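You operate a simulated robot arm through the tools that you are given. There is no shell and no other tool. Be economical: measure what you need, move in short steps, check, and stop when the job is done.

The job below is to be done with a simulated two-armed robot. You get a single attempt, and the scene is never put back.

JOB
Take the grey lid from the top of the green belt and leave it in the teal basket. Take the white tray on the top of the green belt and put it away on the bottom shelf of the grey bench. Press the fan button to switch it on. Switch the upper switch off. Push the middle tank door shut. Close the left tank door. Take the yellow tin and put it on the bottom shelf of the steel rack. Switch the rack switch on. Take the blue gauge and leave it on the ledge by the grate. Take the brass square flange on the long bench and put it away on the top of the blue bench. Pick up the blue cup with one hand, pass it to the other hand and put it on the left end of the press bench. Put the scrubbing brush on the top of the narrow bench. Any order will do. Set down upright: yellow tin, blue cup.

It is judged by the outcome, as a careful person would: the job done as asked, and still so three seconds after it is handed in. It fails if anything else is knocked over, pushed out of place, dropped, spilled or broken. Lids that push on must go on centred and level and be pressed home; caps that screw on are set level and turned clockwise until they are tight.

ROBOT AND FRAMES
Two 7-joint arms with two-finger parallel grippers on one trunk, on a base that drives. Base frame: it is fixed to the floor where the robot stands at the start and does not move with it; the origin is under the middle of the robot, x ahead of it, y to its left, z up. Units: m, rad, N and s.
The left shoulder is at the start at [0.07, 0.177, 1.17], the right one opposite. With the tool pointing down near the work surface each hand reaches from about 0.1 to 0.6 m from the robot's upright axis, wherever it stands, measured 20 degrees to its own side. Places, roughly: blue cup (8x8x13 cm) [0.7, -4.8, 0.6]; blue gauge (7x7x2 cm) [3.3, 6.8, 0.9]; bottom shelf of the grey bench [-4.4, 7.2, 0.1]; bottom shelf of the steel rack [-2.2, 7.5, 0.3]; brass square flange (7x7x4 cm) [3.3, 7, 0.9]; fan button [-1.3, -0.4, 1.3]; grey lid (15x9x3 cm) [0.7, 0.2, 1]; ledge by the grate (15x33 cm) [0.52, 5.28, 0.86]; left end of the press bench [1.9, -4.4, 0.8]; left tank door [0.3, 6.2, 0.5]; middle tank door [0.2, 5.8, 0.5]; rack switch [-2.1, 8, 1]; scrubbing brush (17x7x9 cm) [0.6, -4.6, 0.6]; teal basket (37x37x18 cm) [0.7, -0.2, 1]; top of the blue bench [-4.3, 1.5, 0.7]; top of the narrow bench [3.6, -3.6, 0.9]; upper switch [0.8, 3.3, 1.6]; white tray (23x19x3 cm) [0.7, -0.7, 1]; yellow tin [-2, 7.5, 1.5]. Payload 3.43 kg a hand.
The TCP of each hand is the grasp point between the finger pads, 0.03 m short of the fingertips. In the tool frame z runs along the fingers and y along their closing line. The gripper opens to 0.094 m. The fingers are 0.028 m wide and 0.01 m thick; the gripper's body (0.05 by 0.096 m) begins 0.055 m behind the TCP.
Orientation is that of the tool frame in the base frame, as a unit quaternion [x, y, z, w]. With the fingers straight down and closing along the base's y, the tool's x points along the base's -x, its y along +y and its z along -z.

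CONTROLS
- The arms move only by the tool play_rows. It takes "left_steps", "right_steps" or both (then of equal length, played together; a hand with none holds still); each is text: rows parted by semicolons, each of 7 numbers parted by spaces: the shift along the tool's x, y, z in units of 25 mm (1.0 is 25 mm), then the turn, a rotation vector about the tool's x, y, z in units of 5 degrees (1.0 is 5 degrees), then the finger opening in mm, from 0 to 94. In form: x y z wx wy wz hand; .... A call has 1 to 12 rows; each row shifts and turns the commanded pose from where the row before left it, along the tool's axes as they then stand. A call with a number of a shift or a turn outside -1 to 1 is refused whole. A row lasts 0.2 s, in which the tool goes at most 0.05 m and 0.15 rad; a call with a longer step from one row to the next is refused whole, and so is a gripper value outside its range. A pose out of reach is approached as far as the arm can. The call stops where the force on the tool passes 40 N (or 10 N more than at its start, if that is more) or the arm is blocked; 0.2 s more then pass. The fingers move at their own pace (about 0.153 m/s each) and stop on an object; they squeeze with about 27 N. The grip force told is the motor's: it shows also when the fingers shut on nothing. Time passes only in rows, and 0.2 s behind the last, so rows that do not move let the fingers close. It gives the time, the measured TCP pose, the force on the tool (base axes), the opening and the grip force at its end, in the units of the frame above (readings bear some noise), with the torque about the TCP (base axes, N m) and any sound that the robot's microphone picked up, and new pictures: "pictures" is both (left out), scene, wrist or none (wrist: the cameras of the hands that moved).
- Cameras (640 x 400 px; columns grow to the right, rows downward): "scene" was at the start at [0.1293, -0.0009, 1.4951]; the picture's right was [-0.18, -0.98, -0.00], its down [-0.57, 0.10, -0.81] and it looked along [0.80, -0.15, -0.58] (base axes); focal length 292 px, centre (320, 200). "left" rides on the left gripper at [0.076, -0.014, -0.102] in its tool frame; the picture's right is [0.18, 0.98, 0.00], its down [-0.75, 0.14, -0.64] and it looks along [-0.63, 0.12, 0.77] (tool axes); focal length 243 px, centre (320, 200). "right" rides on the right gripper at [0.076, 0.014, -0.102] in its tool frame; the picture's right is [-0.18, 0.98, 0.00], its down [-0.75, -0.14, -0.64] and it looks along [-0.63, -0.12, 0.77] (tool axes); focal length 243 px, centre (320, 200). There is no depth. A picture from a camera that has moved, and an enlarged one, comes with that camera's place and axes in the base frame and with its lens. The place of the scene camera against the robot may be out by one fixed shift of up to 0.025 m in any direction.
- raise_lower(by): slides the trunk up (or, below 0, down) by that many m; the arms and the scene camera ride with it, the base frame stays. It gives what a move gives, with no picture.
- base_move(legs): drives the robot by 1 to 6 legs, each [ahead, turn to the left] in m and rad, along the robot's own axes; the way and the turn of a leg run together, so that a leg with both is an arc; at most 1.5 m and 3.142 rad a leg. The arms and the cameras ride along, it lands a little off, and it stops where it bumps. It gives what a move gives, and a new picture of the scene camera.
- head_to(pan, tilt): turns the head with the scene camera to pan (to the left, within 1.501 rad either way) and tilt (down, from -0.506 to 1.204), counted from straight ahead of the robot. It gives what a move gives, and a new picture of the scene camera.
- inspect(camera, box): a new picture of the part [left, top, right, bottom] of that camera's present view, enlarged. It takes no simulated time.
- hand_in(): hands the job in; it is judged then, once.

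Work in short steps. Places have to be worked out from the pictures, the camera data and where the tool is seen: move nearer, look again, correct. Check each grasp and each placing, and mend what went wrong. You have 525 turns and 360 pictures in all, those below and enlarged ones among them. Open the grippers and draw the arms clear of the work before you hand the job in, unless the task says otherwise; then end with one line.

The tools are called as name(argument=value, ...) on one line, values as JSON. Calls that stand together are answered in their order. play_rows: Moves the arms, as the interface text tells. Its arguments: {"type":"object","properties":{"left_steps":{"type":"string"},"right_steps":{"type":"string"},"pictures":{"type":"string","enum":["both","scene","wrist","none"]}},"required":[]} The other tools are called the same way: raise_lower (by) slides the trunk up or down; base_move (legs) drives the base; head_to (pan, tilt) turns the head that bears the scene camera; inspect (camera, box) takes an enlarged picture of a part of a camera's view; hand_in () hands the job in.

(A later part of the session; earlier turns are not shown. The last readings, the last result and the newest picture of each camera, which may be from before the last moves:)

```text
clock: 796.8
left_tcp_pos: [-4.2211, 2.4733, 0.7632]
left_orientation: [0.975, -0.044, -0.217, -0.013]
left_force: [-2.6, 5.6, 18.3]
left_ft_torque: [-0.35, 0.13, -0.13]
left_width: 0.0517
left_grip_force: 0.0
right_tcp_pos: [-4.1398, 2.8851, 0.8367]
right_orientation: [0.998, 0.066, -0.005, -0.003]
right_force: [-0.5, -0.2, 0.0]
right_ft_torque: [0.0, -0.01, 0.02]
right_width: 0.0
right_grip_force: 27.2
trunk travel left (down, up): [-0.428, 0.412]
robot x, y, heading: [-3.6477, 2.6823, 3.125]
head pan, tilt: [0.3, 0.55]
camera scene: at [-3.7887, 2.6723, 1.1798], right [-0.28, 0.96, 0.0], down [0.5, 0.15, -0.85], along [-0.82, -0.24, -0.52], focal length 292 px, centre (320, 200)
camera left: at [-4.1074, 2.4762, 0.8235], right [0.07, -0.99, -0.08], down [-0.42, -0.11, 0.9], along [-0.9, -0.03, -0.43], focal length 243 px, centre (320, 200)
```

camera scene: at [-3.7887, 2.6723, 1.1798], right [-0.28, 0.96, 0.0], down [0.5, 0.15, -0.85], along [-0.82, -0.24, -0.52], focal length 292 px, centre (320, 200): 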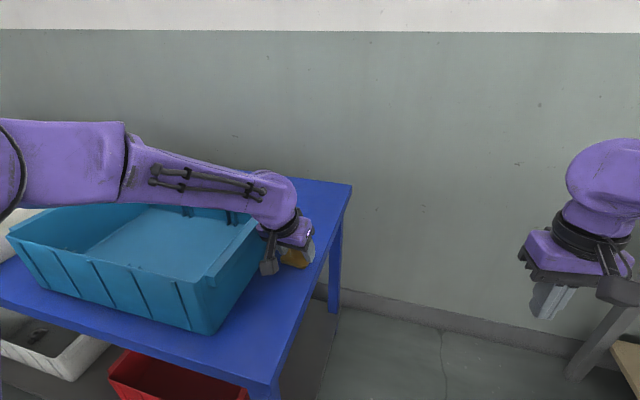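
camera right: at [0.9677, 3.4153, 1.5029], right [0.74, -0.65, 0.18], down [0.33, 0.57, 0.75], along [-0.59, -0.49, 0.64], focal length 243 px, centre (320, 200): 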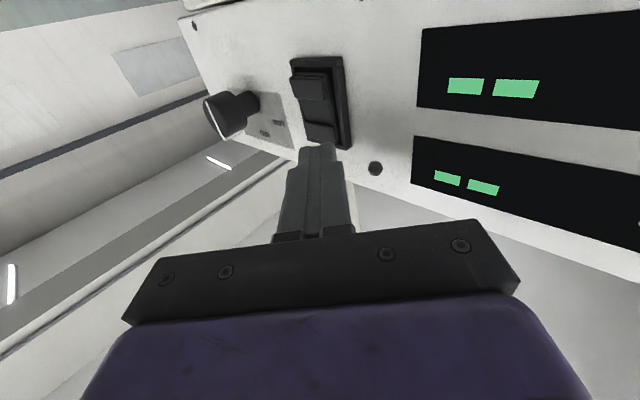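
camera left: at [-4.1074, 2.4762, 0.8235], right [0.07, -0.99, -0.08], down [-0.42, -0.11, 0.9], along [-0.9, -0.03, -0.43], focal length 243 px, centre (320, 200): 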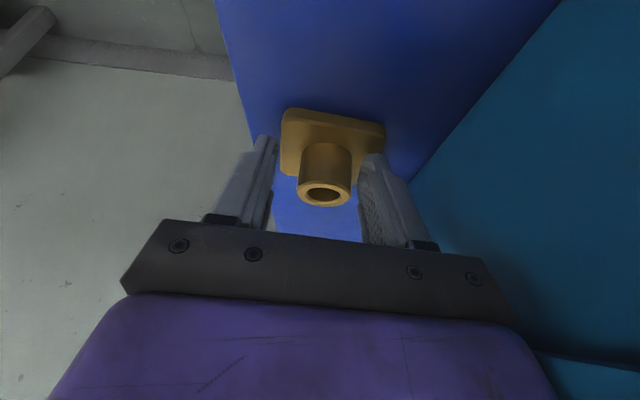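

Released, but the hand still bears on something (possibly the bin rim). I raise straight up with the trunk and look.

raise_lower(by=0.15)

play_rows(left_steps="0 0 0 0 0 0 55", pictures="both")

```text
clock: 798.6
left_tcp_pos: [-4.2224, 2.4713, 0.9107]
left_orientation: [0.976, -0.045, -0.214, -0.014]
left_force: [-0.2, -0.8, -0.2]
left_ft_torque: [0.03, 0.02, -0.02]
left_width: 0.0548
left_grip_force: 0.0
right_tcp_pos: [-4.1398, 2.885, 0.9853]
right_orientation: [0.998, 0.066, -0.003, -0.004]
right_force: [0.3, -0.8, 0.2]
right_ft_torque: [0.0, 0.02, 0.0]
right_width: 0.0
right_grip_force: 27.3
trunk travel left (down, up): [-0.578, 0.262]
robot x, y, heading: [-3.6472, 2.6818, 3.125]
head pan, tilt: [0.3, 0.55]
```

```text
clock: 799.0
left_tcp_pos: [-4.2224, 2.4718, 0.9112]
left_orientation: [0.976, -0.044, -0.214, -0.014]
left_force: [-0.2, 0.5, 0.0]
left_ft_torque: [0.01, -0.01, -0.02]
left_width: 0.0551
left_grip_force: 0.1
right_tcp_pos: [-4.1411, 2.8839, 0.9861]
right_orientation: [0.998, 0.067, -0.004, -0.003]
right_force: [0.6, 0.9, -0.3]
right_ft_torque: [-0.02, -0.03, 0.01]
right_width: 0.0
right_grip_force: 27.3
trunk travel left (down, up): [-0.578, 0.262]
robot x, y, heading: [-3.6475, 2.6799, 3.127]
head pan, tilt: [0.3, 0.55]
camera scene: at [-3.7909, 2.6704, 1.3294], right [-0.28, 0.96, 0.0], down [0.5, 0.15, -0.85], along [-0.82, -0.24, -0.52], focal length 292 px, centre (320, 200)
camera left: at [-4.1087, 2.4747, 0.9717], right [0.08, -0.99, -0.09], down [-0.43, -0.11, 0.9], along [-0.9, -0.03, -0.43], focal length 243 px, centre (320, 200)
```

scene: 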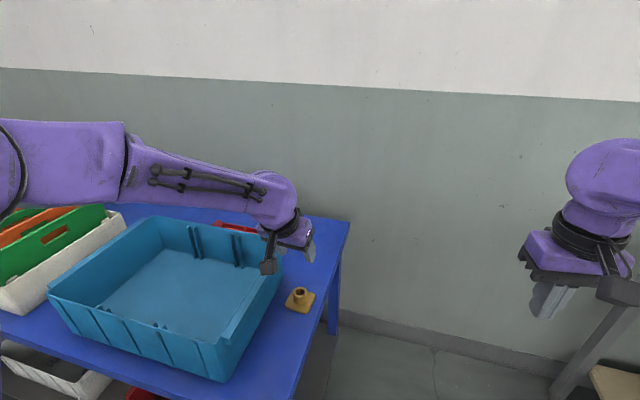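
left: 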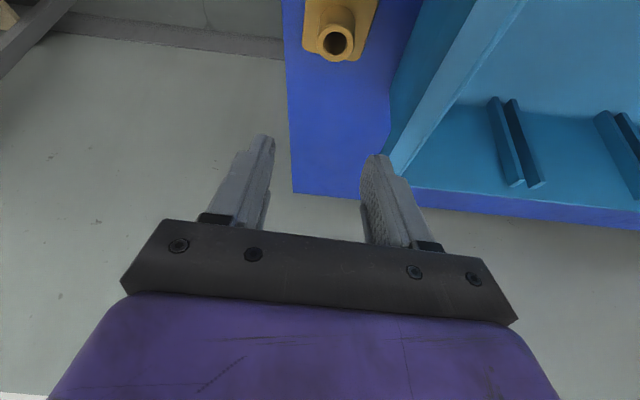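

The flange sits flat on the blue bench. I raise up, level the left hand, back off and return north then to the aisle.

raise_lower(by=0.2)

play_rows(left_steps="0.9 0 -0.42 0 0 0 30;0.9 0 -0.42 0 0 0 0;0.9 0 -0.42 0 0 0 0;0.9 0 -0.42 0 0 0 0;0 0 0 0 1 0 0;0 0 0 0 1 0 0;0 0 0 0 1 0 0;0 0 0 0 1 0 0;0 0 0 0 1 0 0;1 0 0 0 0 0 0;1 0 0 0 0 0 0", pictures="none")

base_move(legs=[[-0.33, 0], [0, -1.555], [1.45, 0], [1.45, 0], [0, -1.57]])

```text
clock: 801.2
left_tcp_pos: [-4.2233, 2.4714, 1.11]
left_orientation: [0.976, -0.045, -0.215, -0.014]
left_force: [0.7, -0.7, 0.6]
left_ft_torque: [0.03, 0.0, -0.03]
left_width: 0.055
left_grip_force: 0.0
right_tcp_pos: [-4.14, 2.8835, 1.1853]
right_orientation: [0.998, 0.066, -0.003, -0.003]
right_force: [-0.7, -0.3, 0.6]
right_ft_torque: [0.01, 0.02, 0.01]
right_width: 0.0
right_grip_force: 27.0
trunk travel left (down, up): [-0.778, 0.062]
robot x, y, heading: [-3.6481, 2.68, 3.123]
head pan, tilt: [0.3, 0.55]
```

```text
clock: 803.6
left_tcp_pos: [-4.0724, 2.4585, 1.1114]
left_orientation: [0.999, -0.047, 0.002, -0.004]
left_force: [-0.6, 0.7, -0.2]
left_ft_torque: [-0.01, -0.03, 0.0]
left_width: 0.0
left_grip_force: 26.6
right_tcp_pos: [-4.1373, 2.8834, 1.1861]
right_orientation: [0.998, 0.066, -0.004, -0.003]
right_force: [0.1, 0.9, -0.9]
right_ft_torque: [0.03, 0.01, -0.01]
right_width: 0.0
right_grip_force: 26.7
trunk travel left (down, up): [-0.778, 0.062]
robot x, y, heading: [-3.6499, 2.6789, 3.127]
head pan, tilt: [0.3, 0.55]
```

```text
clock: 827.1
left_tcp_pos: [-2.9009, 5.8682, 1.112]
left_orientation: [0.006, 1.0, -0.005, -0.002]
left_force: [0.0, -0.7, 0.3]
left_ft_torque: [0.04, -0.02, 0.0]
left_width: 0.0001
left_grip_force: 26.9
right_tcp_pos: [-2.8021, 5.4499, 1.1853]
right_orientation: [-0.107, 0.994, -0.003, 0.003]
right_force: [-0.7, -0.6, 0.1]
right_ft_torque: [0.02, -0.01, 0.01]
right_width: 0.0001
right_grip_force: 27.0
trunk travel left (down, up): [-0.778, 0.062]
robot x, y, heading: [-3.3096, 5.6092, 0.071]
head pan, tilt: [0.3, 0.55]
camera scene: at [-3.182, 5.6629, 1.5294], right [0.36, -0.93, 0.0], down [-0.49, -0.19, -0.85], along [0.8, 0.31, -0.52], focal length 292 px, centre (320, 200)
```

scene: 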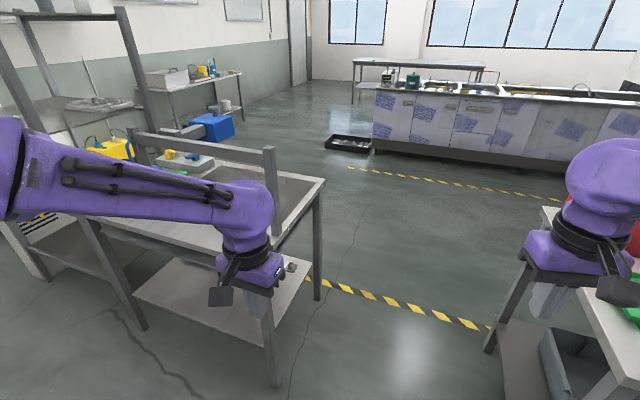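

I raise the trunk for clearance, straighten, and go through the gap to the aisle, then south.

raise_lower(by=0.06)

base_move(legs=[[0, -0.075], [1.4, 0], [1.4, 0], [0, -1.57]])

base_move(legs=[[1.45, 0], [1.45, 0], [1.45, 0], [1.45, 0]])

head_to(pan=0, tilt=0.3)

```text
clock: 828.1
left_tcp_pos: [-2.9016, 5.8685, 1.1701]
left_orientation: [0.007, 1.0, -0.004, -0.002]
left_force: [-0.4, 0.8, 0.2]
left_ft_torque: [-0.01, 0.0, -0.01]
left_width: 0.0001
left_grip_force: 27.3
right_tcp_pos: [-2.8006, 5.4474, 1.2456]
right_orientation: [-0.106, 0.994, -0.004, 0.003]
right_force: [-0.1, 0.3, -0.4]
right_ft_torque: [0.02, 0.0, -0.02]
right_width: 0.0
right_grip_force: 27.5
trunk travel left (down, up): [-0.838, 0.002]
robot x, y, heading: [-3.3089, 5.6137, 0.066]
head pan, tilt: [0.3, 0.55]
```

```text
clock: 845.9
left_tcp_pos: [-0.2772, 5.1252, 1.1706]
left_orientation: [0.735, 0.678, -0.002, -0.005]
left_force: [0.0, 0.4, -0.2]
left_ft_torque: [-0.01, -0.02, 0.02]
left_width: 0.0
left_grip_force: 26.4
right_tcp_pos: [-0.703, 5.0541, 1.2458]
right_orientation: [0.654, 0.757, -0.005, -0.001]
right_force: [0.3, 0.3, -0.7]
right_ft_torque: [0.01, -0.01, -0.03]
right_width: 0.0002
right_grip_force: 26.7
trunk travel left (down, up): [-0.838, 0.002]
robot x, y, heading: [-0.5061, 5.5498, -1.574]
head pan, tilt: [0.3, 0.55]
camera scene: at [-0.486, 5.4286, 1.5894], right [-0.96, -0.29, 0.0], down [-0.15, 0.5, -0.85], along [0.25, -0.81, -0.52], focal length 292 px, centre (320, 200)
```

scene: 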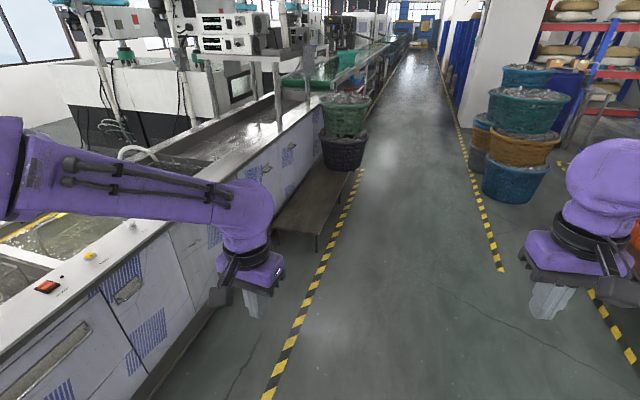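

```text
clock: 873.4
left_tcp_pos: [-0.2135, -0.6499, 1.1713]
left_orientation: [0.739, 0.674, -0.002, -0.005]
left_force: [-0.1, -0.2, 0.8]
left_ft_torque: [0.02, 0.0, 0.0]
left_width: 0.0
left_grip_force: 27.2
right_tcp_pos: [-0.6406, -0.7165, 1.245]
right_orientation: [0.658, 0.753, -0.005, 0.0]
right_force: [-0.5, 0.1, -0.3]
right_ft_torque: [-0.01, 0.0, 0.02]
right_width: 0.0004
right_grip_force: 26.7
trunk travel left (down, up): [-0.838, 0.002]
robot x, y, heading: [-0.4347, -0.2226, -1.586]
head pan, tilt: [0.3, 0.55]
camera scene: at [-0.4196, -0.3445, 1.5895], right [-0.96, -0.28, 0.0], down [-0.15, 0.5, -0.85], along [0.24, -0.82, -0.52], focal length 292 px, centre (320, 200)
```

scene: 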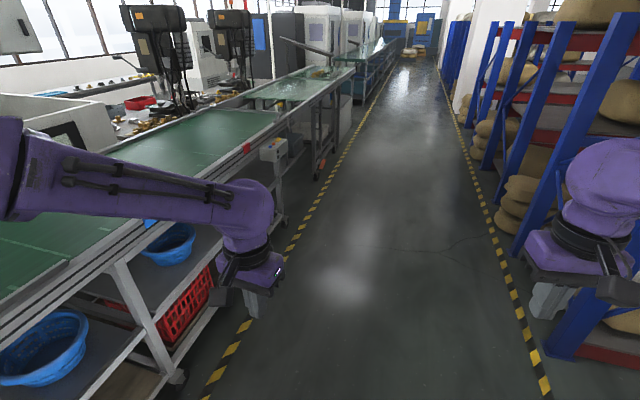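

```text
clock: 874.2
left_tcp_pos: [-0.2146, -0.6509, 1.1698]
left_orientation: [0.738, 0.674, -0.001, -0.004]
left_force: [0.1, -0.2, -0.3]
left_ft_torque: [-0.02, 0.02, -0.01]
left_width: 0.0
left_grip_force: 27.4
right_tcp_pos: [-0.6399, -0.7164, 1.2449]
right_orientation: [0.658, 0.753, -0.004, 0.0]
right_force: [0.3, -0.2, -0.1]
right_ft_torque: [-0.02, 0.0, -0.01]
right_width: 0.0
right_grip_force: 27.5
trunk travel left (down, up): [-0.838, 0.002]
robot x, y, heading: [-0.4361, -0.2218, -1.583]
head pan, tilt: [0.0, 0.3]
camera scene: at [-0.4462, -0.3526, 1.6123], right [-1.0, 0.01, 0.0], down [0.0, 0.3, -0.95], along [-0.01, -0.95, -0.3], focal length 292 px, centre (320, 200)
```

scene: 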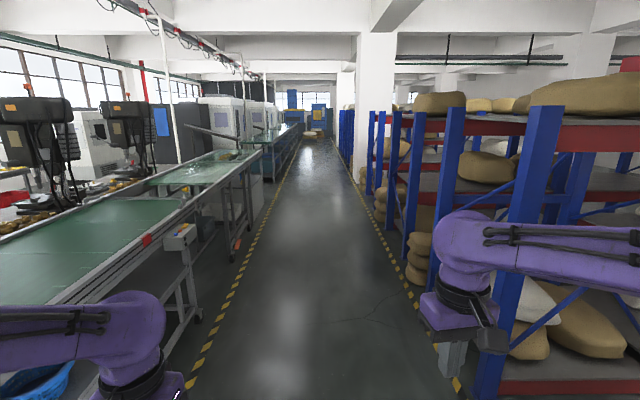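

The corridor is clear. I drive on to y≈-4 and look left for the cup and brush.

base_move(legs=[[1.3, 0], [1.3, 0], [1.3, 0]])

head_to(pan=0.8, tilt=0.45)

```text
clock: 893.1
left_tcp_pos: [-0.3361, -4.5734, 1.1713]
left_orientation: [0.752, 0.66, -0.002, -0.005]
left_force: [-0.2, 0.0, 0.0]
left_ft_torque: [0.01, 0.02, 0.0]
left_width: 0.0003
left_grip_force: 26.8
right_tcp_pos: [-0.7642, -4.6219, 1.2458]
right_orientation: [0.673, 0.739, -0.004, 0.0]
right_force: [0.5, -0.2, 0.2]
right_ft_torque: [0.0, -0.03, -0.01]
right_width: 0.0
right_grip_force: 26.8
trunk travel left (down, up): [-0.838, 0.002]
robot x, y, heading: [-0.5446, -4.1435, -1.622]
head pan, tilt: [0.0, 0.3]
camera scene: at [-0.5575, -4.2657, 1.6125], right [-1.0, 0.05, 0.0], down [0.02, 0.29, -0.96], along [-0.05, -0.95, -0.3], focal length 292 px, centre (320, 200)
```

scene: 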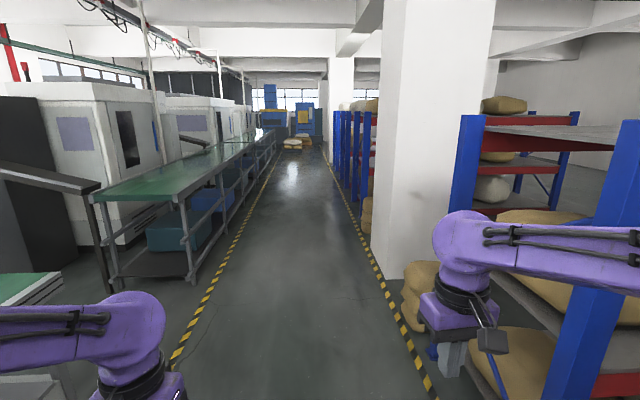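

```text
clock: 894.2
left_tcp_pos: [-0.3366, -4.5731, 1.1704]
left_orientation: [0.751, 0.66, -0.002, -0.004]
left_force: [-0.2, -0.2, 0.2]
left_ft_torque: [0.0, -0.01, -0.01]
left_width: 0.0
left_grip_force: 26.7
right_tcp_pos: [-0.7647, -4.6212, 1.2451]
right_orientation: [0.673, 0.74, -0.003, -0.001]
right_force: [-0.8, 0.4, -0.1]
right_ft_torque: [-0.02, 0.0, -0.01]
right_width: 0.0001
right_grip_force: 27.1
trunk travel left (down, up): [-0.838, 0.002]
robot x, y, heading: [-0.5431, -4.1399, -1.627]
head pan, tilt: [0.799, 0.45]
camera scene: at [-0.4903, -4.2405, 1.5985], right [-0.73, -0.68, 0.0], down [-0.3, 0.32, -0.9], along [0.61, -0.66, -0.44], focal length 292 px, centre (320, 200)
```

scene: 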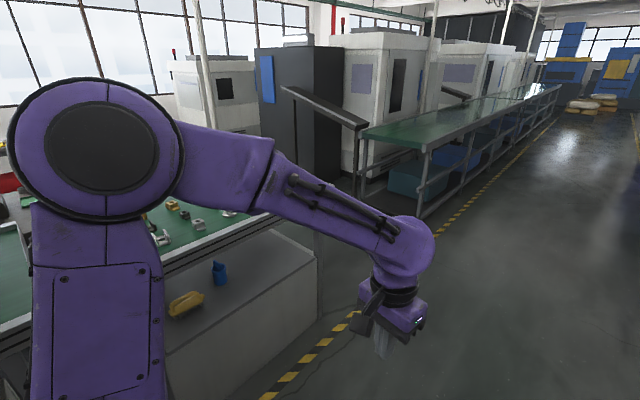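

The cup (~(0.68, -4.74)) and brush (~(0.64, -4.56)) stand on a low bench, front edge x≈0.465, top ≈0.55. I drive to face it at y≈-4.65.

base_move(legs=[[0.5, 0.04], [0, 1.59], [0.45, 0]])

head_to(pan=0, tilt=0.75)

```text
clock: 903.4
left_tcp_pos: [0.3126, -4.3876, 1.1716]
left_orientation: [0.024, 1.0, -0.005, -0.002]
left_force: [-0.7, -0.3, 0.4]
left_ft_torque: [-0.02, 0.03, 0.01]
left_width: 0.0002
left_grip_force: 27.4
right_tcp_pos: [0.3974, -4.8097, 1.2468]
right_orientation: [-0.088, 0.996, -0.004, 0.004]
right_force: [-0.9, -0.4, 0.1]
right_ft_torque: [-0.01, -0.04, 0.01]
right_width: 0.0002
right_grip_force: 27.0
trunk travel left (down, up): [-0.838, 0.002]
robot x, y, heading: [-0.1041, -4.6301, 0.036]
head pan, tilt: [0.799, 0.45]
camera scene: at [0.0, -4.5448, 1.5986], right [0.74, -0.67, 0.0], down [-0.29, -0.32, -0.9], along [0.61, 0.66, -0.43], focal length 292 px, centre (320, 200)
```

scene: 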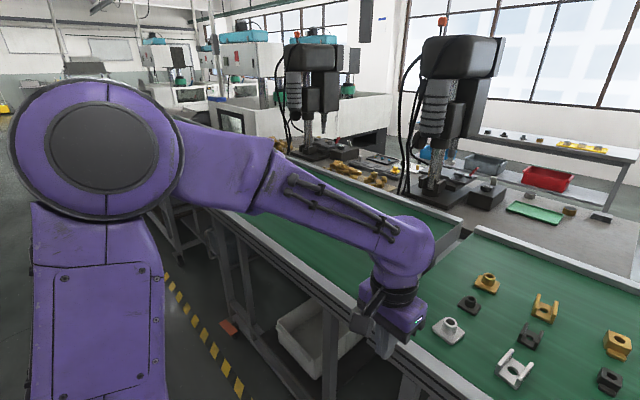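

```text
clock: 904.5
left_tcp_pos: [0.3136, -4.3891, 1.1709]
left_orientation: [0.023, 1.0, -0.005, -0.002]
left_force: [0.6, -0.2, 0.2]
left_ft_torque: [0.0, 0.01, 0.01]
left_width: 0.0
left_grip_force: 26.6
right_tcp_pos: [0.3985, -4.8108, 1.2458]
right_orientation: [-0.088, 0.996, -0.004, 0.003]
right_force: [0.5, 0.7, -0.3]
right_ft_torque: [0.03, -0.01, -0.02]
right_width: 0.0003
right_grip_force: 26.7
trunk travel left (down, up): [-0.838, 0.002]
robot x, y, heading: [-0.1034, -4.6297, 0.027]
head pan, tilt: [0.0, 0.75]
camera scene: at [0.0222, -4.6104, 1.5721], right [0.03, -1.0, 0.0], down [-0.68, -0.02, -0.73], along [0.73, 0.02, -0.68], focal length 292 px, centre (320, 200)
```

scene: 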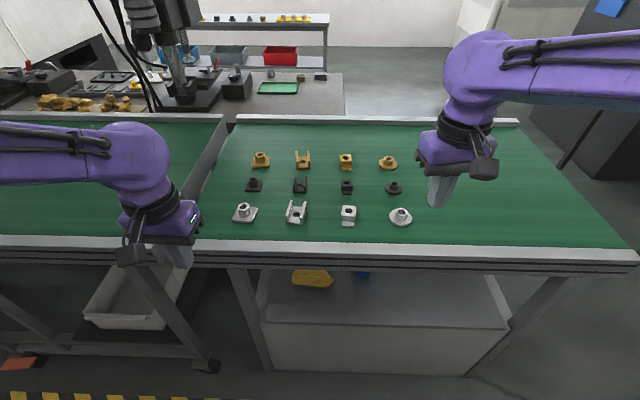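

The cup and brush are on a low box under the belt table, so they must be reached with near-horizontal hands. I back up and lower the trunk to see under the belt.

base_move(legs=[[-0.3, 0]])

raise_lower(by=-0.4)

raise_lower(by=-0.2)

head_to(pan=0, tilt=0.35)

```text
clock: 906.6
left_tcp_pos: [0.0138, -4.3977, 1.171]
left_orientation: [0.022, 1.0, -0.005, -0.002]
left_force: [-0.3, 0.5, -0.6]
left_ft_torque: [0.0, 0.01, -0.01]
left_width: 0.0
left_grip_force: 26.9
right_tcp_pos: [0.0981, -4.8206, 1.2442]
right_orientation: [-0.09, 0.996, -0.003, 0.002]
right_force: [1.4, 0.2, 0.2]
right_ft_torque: [0.03, 0.02, -0.01]
right_width: 0.0
right_grip_force: 26.7
trunk travel left (down, up): [-0.838, 0.002]
robot x, y, heading: [-0.4046, -4.6403, 0.031]
head pan, tilt: [0.0, 0.75]
camera scene: at [-0.2766, -4.6197, 1.5718], right [0.03, -1.0, 0.0], down [-0.68, -0.02, -0.73], along [0.73, 0.02, -0.68], focal length 292 px, centre (320, 200)
```

scene: 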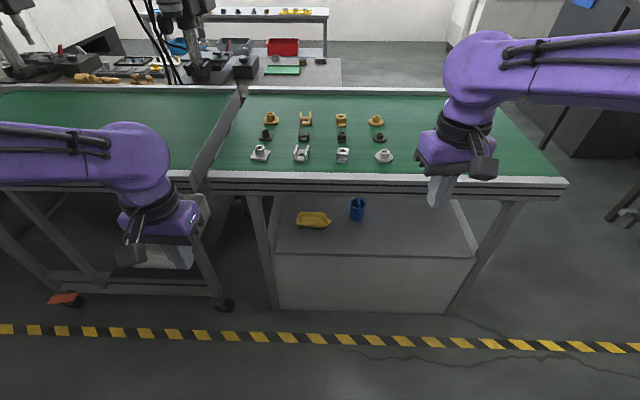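

```text
clock: 910.4
left_tcp_pos: [0.0109, -4.3972, 0.7708]
left_orientation: [0.022, 1.0, -0.005, -0.003]
left_force: [-1.2, -0.3, -0.5]
left_ft_torque: [0.01, 0.02, 0.01]
left_width: 0.0
left_grip_force: 26.4
right_tcp_pos: [0.0956, -4.8192, 0.8455]
right_orientation: [-0.089, 0.996, -0.004, 0.003]
right_force: [0.6, -0.4, 0.6]
right_ft_torque: [-0.01, -0.03, -0.01]
right_width: 0.0
right_grip_force: 26.6
trunk travel left (down, up): [-0.438, 0.402]
robot x, y, heading: [-0.404, -4.6418, 0.034]
head pan, tilt: [0.0, 0.75]
```

```text
clock: 912.6
left_tcp_pos: [0.0121, -4.3973, 0.5707]
left_orientation: [0.022, 1.0, -0.005, -0.003]
left_force: [-0.4, 0.1, -0.4]
left_ft_torque: [0.02, 0.02, 0.02]
left_width: 0.0003
left_grip_force: 26.7
right_tcp_pos: [0.0965, -4.819, 0.646]
right_orientation: [-0.09, 0.996, -0.003, 0.002]
right_force: [0.3, -0.2, 0.0]
right_ft_torque: [0.03, 0.01, -0.01]
right_width: 0.0
right_grip_force: 26.3
trunk travel left (down, up): [-0.238, 0.602]
robot x, y, heading: [-0.4044, -4.6368, 0.032]
head pan, tilt: [0.0, 0.75]
```

```text
clock: 913.4
left_tcp_pos: [0.0111, -4.3981, 0.5703]
left_orientation: [0.023, 1.0, -0.005, -0.002]
left_force: [0.3, 0.1, 0.0]
left_ft_torque: [0.01, 0.0, 0.03]
left_width: 0.0
left_grip_force: 27.0
right_tcp_pos: [0.097, -4.8196, 0.6455]
right_orientation: [-0.089, 0.996, -0.003, 0.005]
right_force: [0.1, -0.6, -0.3]
right_ft_torque: [0.02, 0.0, -0.02]
right_width: 0.0
right_grip_force: 27.3
trunk travel left (down, up): [-0.238, 0.602]
robot x, y, heading: [-0.4079, -4.6384, 0.034]
head pan, tilt: [0.0, 0.351]
camera scene: at [-0.2689, -4.6195, 1.0076], right [0.03, -1.0, 0.0], down [-0.34, -0.01, -0.94], along [0.94, 0.03, -0.34], focal length 292 px, centre (320, 200)
```

scene: 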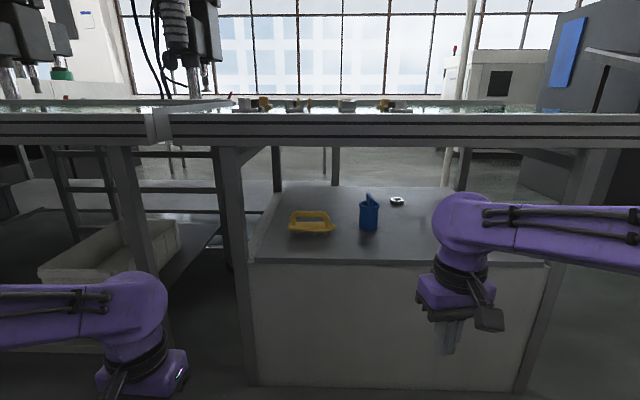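

inspect(camera="scene", box=[240, 100, 480, 270])

```text
2.35 times, centred on (360, 185) of scene
camera zoom: at [-0.2689, -4.6195, 1.0076], right [0.03, -1.0, 0.0], down [-0.34, -0.01, -0.94], along [0.94, 0.03, -0.34], focal length 688 px, centre (226, 235)
```

zoom: 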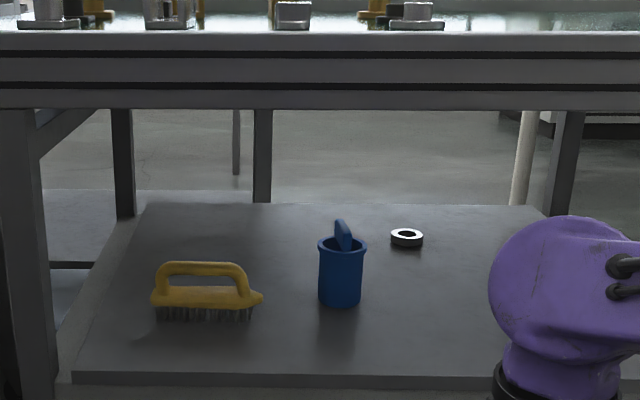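

I see the belt underside at z≈0.878, box top ≈0.56, cup centre ≈(0.70, -4.76), brush handle ≈(0.65, -4.565) along y. First the cup with the right hand, pitched 30° below horizontal; I pull the left hand back meanwhile.

play_rows(right_steps="0 0 0 0 -1 0 94;0 0 0 0 -1 0 94;0 0 0 0 -1 0 94;0 0 0 0 -1 0 94;0 0 0 0 -1 0 94;0 0 0 0 -1 0 94;0 0 0 0 -1 0 94;0 0 0 0 -1 0 94;0 0 0 0 -1 0 94;0 0 0 0 -1 0 94;0 0 0 0 -1 0 94;0 0 0 0 -1 0 94", left_steps="1 0 0 0 0 0 0;1 0 0 0 0 0 0;1 0 0 0 0 0 0;1 0 0 0 0 0 0;1 0 0 0 0 0 0;1 0 0 0 0 0 0;1 0 0 0 0 0 0;1 0 0 0 0 0 0;0 0 0 0 0 0 0;0 0 0 0 0 0 0;0 0 0 0 0 0 0;0 0 0 0 0 0 0", pictures="wrist")

```text
clock: 916.0
left_tcp_pos: [-0.1287, -4.3861, 0.6057]
left_orientation: [0.022, 1.0, -0.006, -0.003]
left_force: [0.0, 0.2, 0.0]
left_ft_torque: [0.01, 0.03, 0.0]
left_width: 0.0002
left_grip_force: 26.3
left hand out of reach, approached as far as the arm can: row 6, 7, 8
right_tcp_pos: [0.0968, -4.82, 0.6445]
right_orientation: [-0.079, 0.861, 0.042, 0.501]
right_force: [-0.4, 0.4, 0.0]
right_ft_torque: [-0.02, 0.0, 0.0]
right_width: 0.0937
right_grip_force: 0.0
trunk travel left (down, up): [-0.238, 0.602]
robot x, y, heading: [-0.4055, -4.6385, 0.036]
head pan, tilt: [0.0, 0.351]
camera right: at [-0.031, -4.8279, 0.6296], right [-0.09, 0.98, 0.15], down [-0.16, -0.17, 0.97], along [0.98, 0.06, 0.17], focal length 243 px, centre (320, 200)
camera left: at [-0.2046, -4.3966, 0.7072], right [-0.14, 0.99, -0.01], down [0.76, 0.11, 0.64], along [0.63, 0.08, -0.77], focal length 243 px, centre (320, 200)
```

right: 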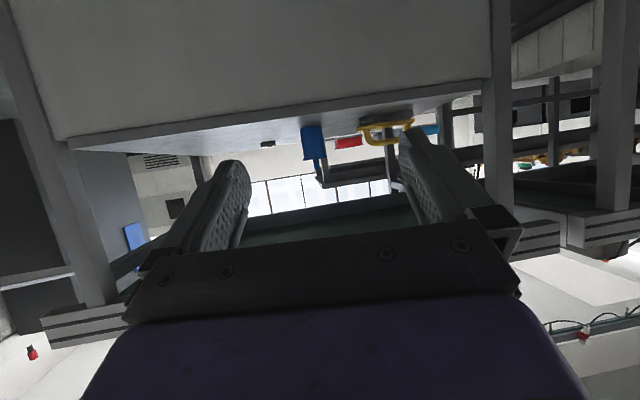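
left: 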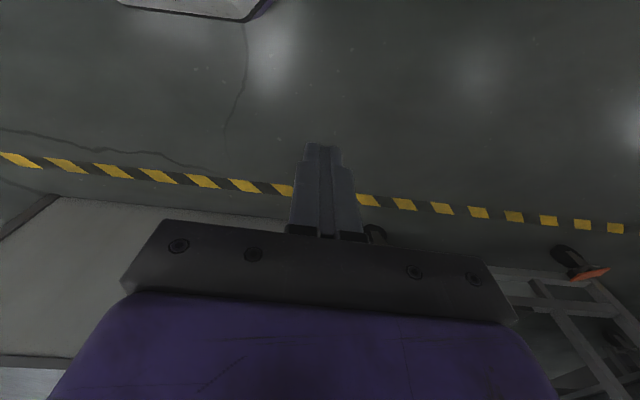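

The cup is at about (0.69, -4.772). I drive ahead 0.45 m so the fingertips are just short of it.

base_move(legs=[[0.45, 0]])

play_rows(right_steps="0 0 0 0 0 0 94", pictures="wrist")

```text
clock: 918.7
left_tcp_pos: [0.3133, -4.3662, 0.6039]
left_orientation: [0.018, 1.0, -0.005, -0.003]
left_force: [-0.3, 0.5, -0.3]
left_ft_torque: [0.0, -0.03, 0.0]
left_width: 0.0
left_grip_force: 27.1
right_tcp_pos: [0.5444, -4.7972, 0.6455]
right_orientation: [-0.085, 0.861, 0.045, 0.5]
right_force: [-0.4, 0.9, -1.0]
right_ft_torque: [-0.01, -0.01, 0.01]
right_width: 0.094
right_grip_force: 0.0
trunk travel left (down, up): [-0.238, 0.602]
robot x, y, heading: [0.0451, -4.6231, 0.043]
head pan, tilt: [0.0, 0.351]
camera scene: at [0.1771, -4.6014, 1.0076], right [0.04, -1.0, 0.0], down [-0.34, -0.01, -0.94], along [0.94, 0.04, -0.34], focal length 292 px, centre (320, 200)
```

scene: 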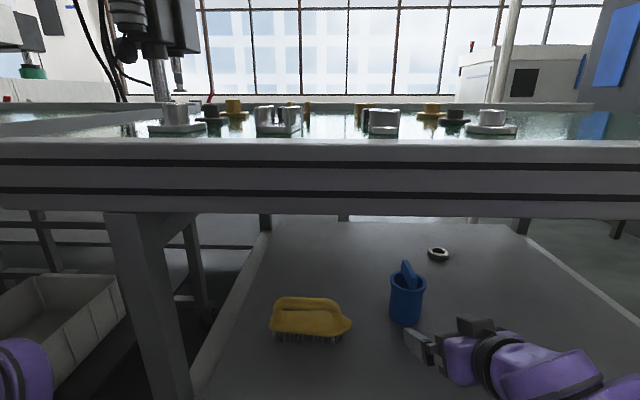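

```text
clock: 919.1
left_tcp_pos: [0.3125, -4.3679, 0.6044]
left_orientation: [0.017, 1.0, -0.006, -0.003]
left_force: [0.3, 0.1, -0.5]
left_ft_torque: [-0.02, 0.01, -0.01]
left_width: 0.0
left_grip_force: 26.8
right_tcp_pos: [0.5443, -4.7985, 0.6457]
right_orientation: [-0.084, 0.861, 0.044, 0.5]
right_force: [-0.1, -0.5, -0.2]
right_ft_torque: [-0.01, 0.0, 0.01]
right_width: 0.0941
right_grip_force: 0.1
trunk travel left (down, up): [-0.238, 0.602]
robot x, y, heading: [0.039, -4.6246, 0.036]
head pan, tilt: [0.0, 0.351]
camera right: at [0.4171, -4.8074, 0.6298], right [-0.1, 0.98, 0.15], down [-0.16, -0.17, 0.97], along [0.98, 0.07, 0.17], focal length 243 px, centre (320, 200)
```

right: 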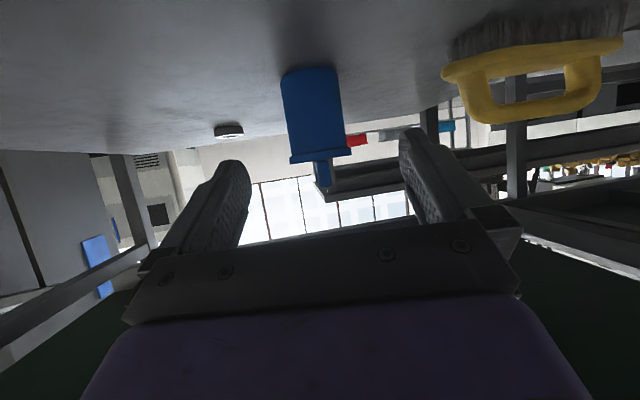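

The cup body spans z 0.55–0.628, centre about (0.695, -4.777). I slide the open fingers around it.

play_rows(right_steps="-0.237 -0.04 0.87 0 0 0 94;-0.237 -0.04 0.87 0 0 0 94;-0.237 -0.04 0.87 0 0 0 94;-0.237 -0.04 0.87 0 0 0 94;-0.237 -0.04 0.87 0 0 0 94;0 0 0 0 0 0 94", pictures="wrist")

```text
clock: 920.5
left_tcp_pos: [0.3132, -4.3669, 0.604]
left_orientation: [0.018, 1.0, -0.005, -0.004]
left_force: [-0.1, 0.0, -0.1]
left_ft_torque: [0.01, -0.02, -0.03]
left_width: 0.0
left_grip_force: 27.1
right_tcp_pos: [0.6537, -4.7824, 0.614]
right_orientation: [-0.084, 0.861, 0.044, 0.5]
right_force: [-0.8, 0.0, 0.4]
right_ft_torque: [-0.01, -0.02, 0.03]
right_width: 0.0939
right_grip_force: 0.1
trunk travel left (down, up): [-0.238, 0.602]
robot x, y, heading: [0.0419, -4.6212, 0.044]
head pan, tilt: [0.0, 0.351]
camera right: at [0.5266, -4.791, 0.5993], right [-0.1, 0.98, 0.15], down [-0.16, -0.17, 0.97], along [0.98, 0.07, 0.17], focal length 243 px, centre (320, 200)
```

right: 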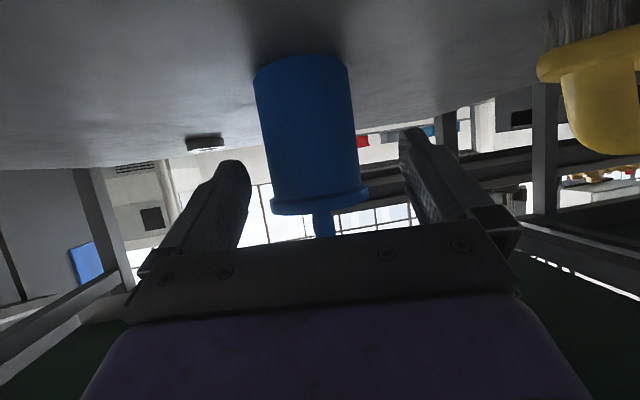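

Nearly around it; I centre 1 cm, advance 4 cm more and close gently.

play_rows(right_steps="-0.3 -0.4 0.7 0 0 0 94;-0.3 0 0.75 0 0 0 94;0 0 0 0 0 0 70;0 0 0 0 0 0 50;0 0 0 0 0 0 40;0 0 0 0 0 0 40", pictures="wrist")

```text
clock: 921.9
left_tcp_pos: [0.313, -4.3671, 0.6037]
left_orientation: [0.017, 1.0, -0.005, -0.002]
left_force: [0.4, 0.3, -0.3]
left_ft_torque: [-0.02, 0.0, 0.03]
left_width: 0.0
left_grip_force: 26.7
right_tcp_pos: [0.693, -4.7847, 0.6117]
right_orientation: [-0.084, 0.861, 0.044, 0.5]
right_force: [0.3, 0.4, 0.3]
right_ft_torque: [-0.01, 0.04, -0.02]
right_width: 0.0656
right_grip_force: 27.3
trunk travel left (down, up): [-0.238, 0.602]
robot x, y, heading: [0.0421, -4.6212, 0.041]
head pan, tilt: [0.0, 0.351]
camera right: at [0.5666, -4.794, 0.5956], right [-0.1, 0.98, 0.15], down [-0.16, -0.17, 0.97], along [0.98, 0.07, 0.17], focal length 243 px, centre (320, 200)
```

right: 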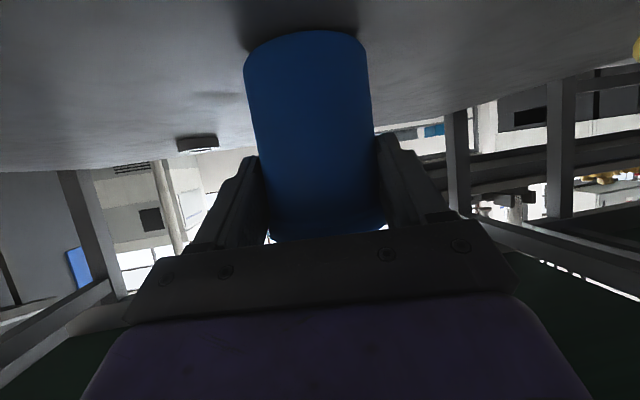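

Gripped. I lift 4 cm with the trunk and reverse the base to bring it out.

raise_lower(by=0.04)

base_move(legs=[[-0.45, 0]])

```text
clock: 922.8
left_tcp_pos: [0.3139, -4.3668, 0.6434]
left_orientation: [0.017, 1.0, -0.005, -0.003]
left_force: [-0.3, -1.1, -0.5]
left_ft_torque: [0.01, -0.05, -0.05]
left_width: 0.0
left_grip_force: 26.5
right_tcp_pos: [0.6943, -4.7845, 0.6509]
right_orientation: [-0.084, 0.861, 0.044, 0.5]
right_force: [0.7, -0.8, -1.4]
right_ft_torque: [-0.02, -0.01, 0.01]
right_width: 0.0654
right_grip_force: 27.5
trunk travel left (down, up): [-0.278, 0.562]
robot x, y, heading: [0.0392, -4.6225, 0.045]
head pan, tilt: [0.0, 0.351]
```

```text
clock: 925.5
left_tcp_pos: [-0.1309, -4.3857, 0.6446]
left_orientation: [0.016, 1.0, -0.005, -0.003]
left_force: [-0.9, 0.3, 0.3]
left_ft_torque: [0.01, -0.02, 0.0]
left_width: 0.0002
left_grip_force: 26.9
right_tcp_pos: [0.2516, -4.8018, 0.6513]
right_orientation: [-0.085, 0.86, 0.045, 0.501]
right_force: [0.2, 0.0, -0.6]
right_ft_torque: [0.01, 0.03, 0.0]
right_width: 0.0652
right_grip_force: 27.0
trunk travel left (down, up): [-0.278, 0.562]
robot x, y, heading: [-0.4031, -4.641, 0.042]
head pan, tilt: [0.0, 0.351]
camera scene: at [-0.2669, -4.6204, 1.0477], right [0.04, -1.0, 0.0], down [-0.34, -0.02, -0.94], along [0.94, 0.04, -0.34], focal length 292 px, centre (320, 200)
```

scene: 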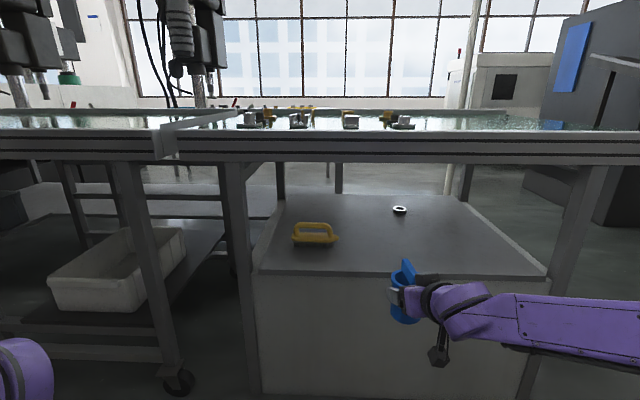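

The cup is out. I look closely at its handle to plan the hand-over.

inspect(camera="scene", box=[370, 240, 470, 350])

```text
3.64 times, centred on (420, 295) of scene
camera zoom: at [-0.2669, -4.6204, 1.0477], right [0.04, -1.0, 0.0], down [-0.34, -0.02, -0.94], along [0.94, 0.04, -0.34], focal length 1063 px, centre (-44, -146)
```

zoom: 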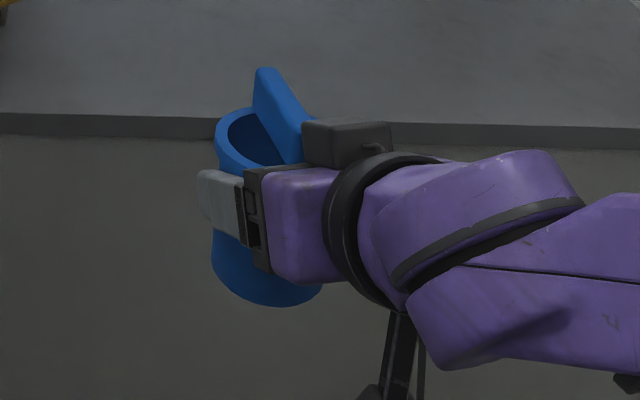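

For the hand-over I want the right hand holding the cup low, leaving the upper part for the left. I set the cup back near the box's front edge and re-grip lower.

base_move(legs=[[0.3, 0]])

raise_lower(by=-0.034)

play_rows(right_steps="0.07 0 0.04 0 0 0 40;0.07 0 0.04 0 0 0 40;0.07 0 0.04 0 0 0 40;0.07 0 0.04 0 0 0 40", pictures="wrist")

```text
clock: 927.5
left_tcp_pos: [0.1643, -4.3732, 0.6443]
left_orientation: [0.016, 1.0, -0.005, -0.002]
left_force: [-0.3, -0.4, -0.4]
left_ft_torque: [-0.01, -0.01, 0.02]
left_width: 0.0
left_grip_force: 26.8
right_tcp_pos: [0.5457, -4.7898, 0.65]
right_orientation: [-0.085, 0.861, 0.045, 0.5]
right_force: [0.4, -0.6, -0.9]
right_ft_torque: [0.02, 0.02, 0.01]
right_width: 0.065
right_grip_force: 26.4
trunk travel left (down, up): [-0.278, 0.562]
robot x, y, heading: [-0.1111, -4.6309, 0.045]
head pan, tilt: [0.0, 0.351]
camera scene: at [0.0289, -4.6075, 1.0476], right [0.04, -1.0, 0.0], down [-0.34, -0.02, -0.94], along [0.94, 0.04, -0.34], focal length 292 px, centre (320, 200)
```

scene: 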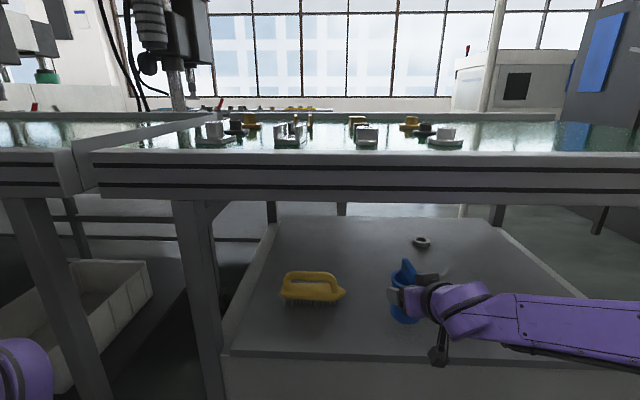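

```text
clock: 928.2
left_tcp_pos: [0.1643, -4.372, 0.612]
left_orientation: [0.016, 1.0, -0.005, -0.003]
left_force: [-0.3, 0.4, 0.3]
left_ft_torque: [0.01, 0.02, -0.04]
left_width: 0.0
left_grip_force: 26.8
right_tcp_pos: [0.5456, -4.7897, 0.6166]
right_orientation: [-0.085, 0.861, 0.044, 0.5]
right_force: [0.0, -0.8, -0.2]
right_ft_torque: [-0.01, 0.03, -0.02]
right_width: 0.0652
right_grip_force: 26.3
trunk travel left (down, up): [-0.244, 0.596]
robot x, y, heading: [-0.106, -4.6302, 0.043]
head pan, tilt: [0.0, 0.351]
```

```text
clock: 929.2
left_tcp_pos: [0.1636, -4.3728, 0.6113]
left_orientation: [0.017, 1.0, -0.005, -0.002]
left_force: [0.6, 0.6, -0.6]
left_ft_torque: [-0.02, -0.03, 0.03]
left_width: 0.0003
left_grip_force: 26.6
right_tcp_pos: [0.547, -4.7893, 0.6101]
right_orientation: [-0.086, 0.86, 0.046, 0.501]
right_force: [0.0, 0.1, 1.7]
right_ft_torque: [0.02, -0.12, 0.03]
right_width: 0.065
right_grip_force: 26.8
trunk travel left (down, up): [-0.244, 0.596]
robot x, y, heading: [-0.1078, -4.6286, 0.041]
head pan, tilt: [0.0, 0.351]
camera right: at [0.4185, -4.7995, 0.5941], right [-0.1, 0.98, 0.15], down [-0.16, -0.17, 0.97], along [0.98, 0.07, 0.17], focal length 243 px, centre (320, 200)
```

right: 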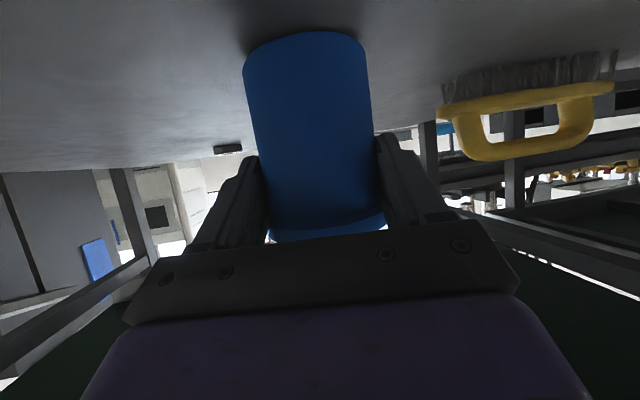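

The cup touches down. I open, lower the hand 2.6 cm around it, and close again.

play_rows(right_steps="0 0 0 0 0 0 80;0 0 0 0 0 0 94;0 0 0 0 0 0 94;0.3 0 0.17 0 0 0 94;0.3 0 0.17 0 0 0 94;0.3 0 0.17 0 0 0 94;0 0 0 0 0 0 70;0 0 0 0 0 0 50;0 0 0 0 0 0 40;0 0 0 0 0 0 40", pictures="wrist")

```text
clock: 931.5
left_tcp_pos: [0.1649, -4.3726, 0.6111]
left_orientation: [0.017, 1.0, -0.005, -0.003]
left_force: [0.0, -0.8, -0.1]
left_ft_torque: [0.0, -0.01, 0.0]
left_width: 0.0
left_grip_force: 27.4
right_tcp_pos: [0.5461, -4.7907, 0.5837]
right_orientation: [-0.084, 0.861, 0.044, 0.5]
right_force: [-0.2, 0.6, -0.5]
right_ft_torque: [0.06, 0.04, 0.03]
right_width: 0.0648
right_grip_force: 26.9
trunk travel left (down, up): [-0.244, 0.596]
robot x, y, heading: [-0.1051, -4.631, 0.042]
head pan, tilt: [0.0, 0.351]
camera right: at [0.4186, -4.7998, 0.5682], right [-0.1, 0.98, 0.15], down [-0.16, -0.17, 0.97], along [0.98, 0.07, 0.17], focal length 243 px, centre (320, 200)
```

right: 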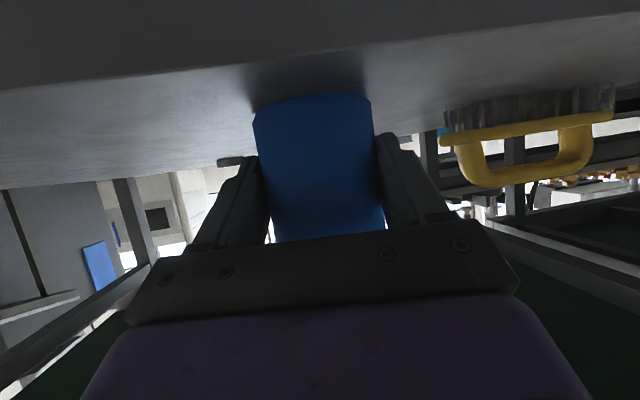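

Gripped low. To leave more room for the other hand's finger, I re-grip with the cup ~18 mm nearer the fingertips, then lift and back out.

play_rows(right_steps="0 0 0 0 0 0 80;0 0 0 0 0 0 94;0 0 0 0 0 0 94;0.18 0 -0.32 0 0 0 94;0.18 0 -0.32 0 0 0 94;0 0 0 0 0 0 70;0 0 0 0 0 0 50;0 0 0 0 0 0 40;0 0 0 0 0 0 40", pictures="wrist")

raise_lower(by=0.04)

base_move(legs=[[-0.45, 0]])

```text
clock: 933.5
left_tcp_pos: [0.1636, -4.3723, 0.61]
left_orientation: [0.016, 1.0, -0.005, -0.002]
left_force: [0.0, 0.1, -0.4]
left_ft_torque: [-0.01, -0.01, -0.01]
left_width: 0.0
left_grip_force: 27.3
right_tcp_pos: [0.5287, -4.7936, 0.5835]
right_orientation: [-0.085, 0.86, 0.044, 0.501]
right_force: [-0.1, -0.9, 0.5]
right_ft_torque: [-0.02, 0.03, -0.02]
right_width: 0.0643
right_grip_force: 26.7
trunk travel left (down, up): [-0.244, 0.596]
robot x, y, heading: [-0.1097, -4.6267, 0.046]
head pan, tilt: [0.0, 0.351]
camera right: at [0.4005, -4.8036, 0.5678], right [-0.1, 0.98, 0.15], down [-0.16, -0.17, 0.97], along [0.98, 0.07, 0.17], focal length 243 px, centre (320, 200)
```

right: 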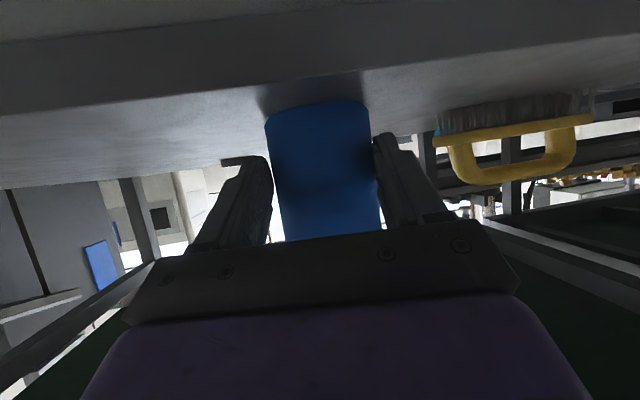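

```text
clock: 934.3
left_tcp_pos: [0.1651, -4.3727, 0.6505]
left_orientation: [0.017, 1.0, -0.006, -0.004]
left_force: [-0.4, 0.7, 0.2]
left_ft_torque: [0.0, 0.01, -0.02]
left_width: 0.0001
left_grip_force: 26.2
right_tcp_pos: [0.5285, -4.7942, 0.6219]
right_orientation: [-0.085, 0.861, 0.044, 0.5]
right_force: [0.0, -0.4, -0.5]
right_ft_torque: [-0.02, 0.02, 0.02]
right_width: 0.0639
right_grip_force: 27.1
trunk travel left (down, up): [-0.284, 0.556]
robot x, y, heading: [-0.1061, -4.6303, 0.041]
head pan, tilt: [0.0, 0.351]
```

```text
clock: 937.0
left_tcp_pos: [-0.2795, -4.3917, 0.6497]
left_orientation: [0.013, 1.0, -0.005, -0.003]
left_force: [-0.1, -0.6, 0.7]
left_ft_torque: [0.01, -0.01, -0.04]
left_width: 0.0
left_grip_force: 26.9
right_tcp_pos: [0.0865, -4.8103, 0.6237]
right_orientation: [-0.087, 0.86, 0.047, 0.501]
right_force: [0.1, -0.1, -0.8]
right_ft_torque: [-0.02, 0.06, 0.0]
right_width: 0.0638
right_grip_force: 27.2
trunk travel left (down, up): [-0.284, 0.556]
robot x, y, heading: [-0.549, -4.6509, 0.051]
head pan, tilt: [0.0, 0.351]
camera scene: at [-0.4138, -4.6273, 1.0537], right [0.05, -1.0, 0.0], down [-0.34, -0.02, -0.94], along [0.94, 0.05, -0.34], focal length 292 px, centre (320, 200)
```

scene: 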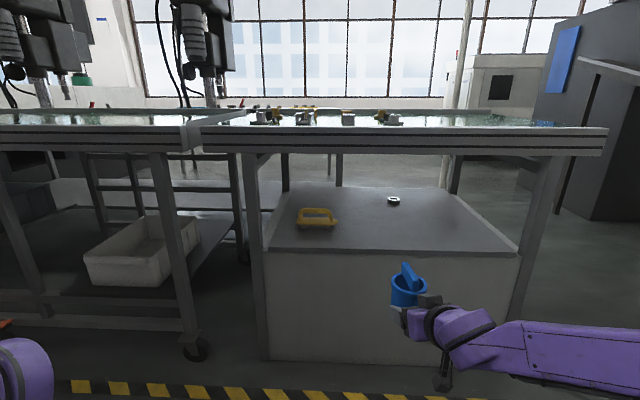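

The cup is clear of the belt. I bring the left hand forward and turn it to point right (yaw 90°), preparing to take the cup's upper part from the left.

play_rows(left_steps="-1 0 0 0 0 1 90;-0.9 0.3 0 0 0 1 90;-0.9 0.4 0 0 0 1 90;-0.9 0.5 0 0 0 1 90;-0.8 0.5 0 0 0 1 90;-0.7 0.6 0 0 0 1 90;-0.5 0.6 0 0 0 1 90;0 0 0 0 0 1 90;0 0 0 0 0 1 90;0 0 0 0 0 1 90;0 0 0 0 0 1 90;0 0 0 0 0 1 90", pictures="none")

play_rows(left_steps="0 0 0 0 0 1 90;0 0 0 0 0 1 90;0 0 0 0 0 1 90;0 0 0 0 0 1 90;0 0 0 0 0 1 90;0 0 0 0 0 1 90;0 0 0 0 -1 0 90;0 0 0 0 -1 0 90;0 0 0 0 -1 0 90;0 0 0 0 -1 0 90;0 0 0 0 -1 0 90;0 0 0 0 -1 0 90", pictures="scene")

```text
clock: 939.6
left_tcp_pos: [-0.1172, -4.3611, 0.6493]
left_orientation: [0.513, 0.859, -0.006, 0.0]
left_force: [0.1, 0.3, 0.0]
left_ft_torque: [-0.03, 0.03, 0.02]
left_width: 0.0903
left_grip_force: 0.1
right_tcp_pos: [0.0883, -4.8107, 0.6231]
right_orientation: [-0.087, 0.861, 0.046, 0.499]
right_force: [0.8, -0.1, -0.7]
right_ft_torque: [-0.02, 0.03, 0.0]
right_width: 0.0638
right_grip_force: 27.3
trunk travel left (down, up): [-0.284, 0.556]
robot x, y, heading: [-0.5474, -4.6478, 0.046]
head pan, tilt: [0.0, 0.351]
```

```text
clock: 942.2
left_tcp_pos: [-0.1178, -4.36, 0.6498]
left_orientation: [0.692, 0.672, -0.192, 0.182]
left_force: [-0.5, 0.1, -0.8]
left_ft_torque: [0.0, -0.01, 0.01]
left_width: 0.0903
left_grip_force: 0.1
right_tcp_pos: [0.087, -4.8107, 0.6232]
right_orientation: [-0.087, 0.861, 0.046, 0.5]
right_force: [-0.3, 1.2, -0.9]
right_ft_torque: [0.01, 0.05, -0.02]
right_width: 0.0638
right_grip_force: 26.6
trunk travel left (down, up): [-0.284, 0.556]
robot x, y, heading: [-0.5515, -4.6488, 0.051]
head pan, tilt: [0.0, 0.351]
camera scene: at [-0.4135, -4.6271, 1.0536], right [0.05, -1.0, 0.0], down [-0.34, -0.02, -0.94], along [0.94, 0.05, -0.34], focal length 292 px, centre (320, 200)
```

scene: 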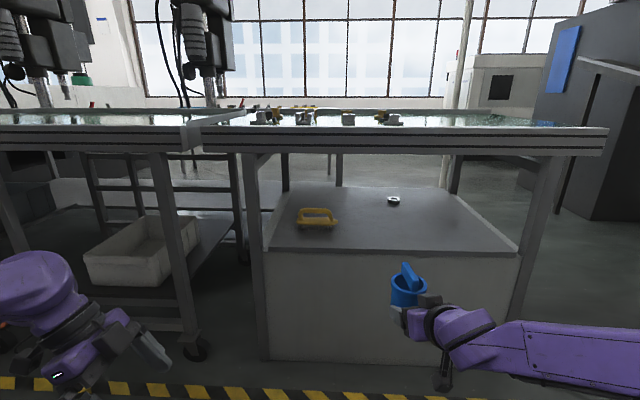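

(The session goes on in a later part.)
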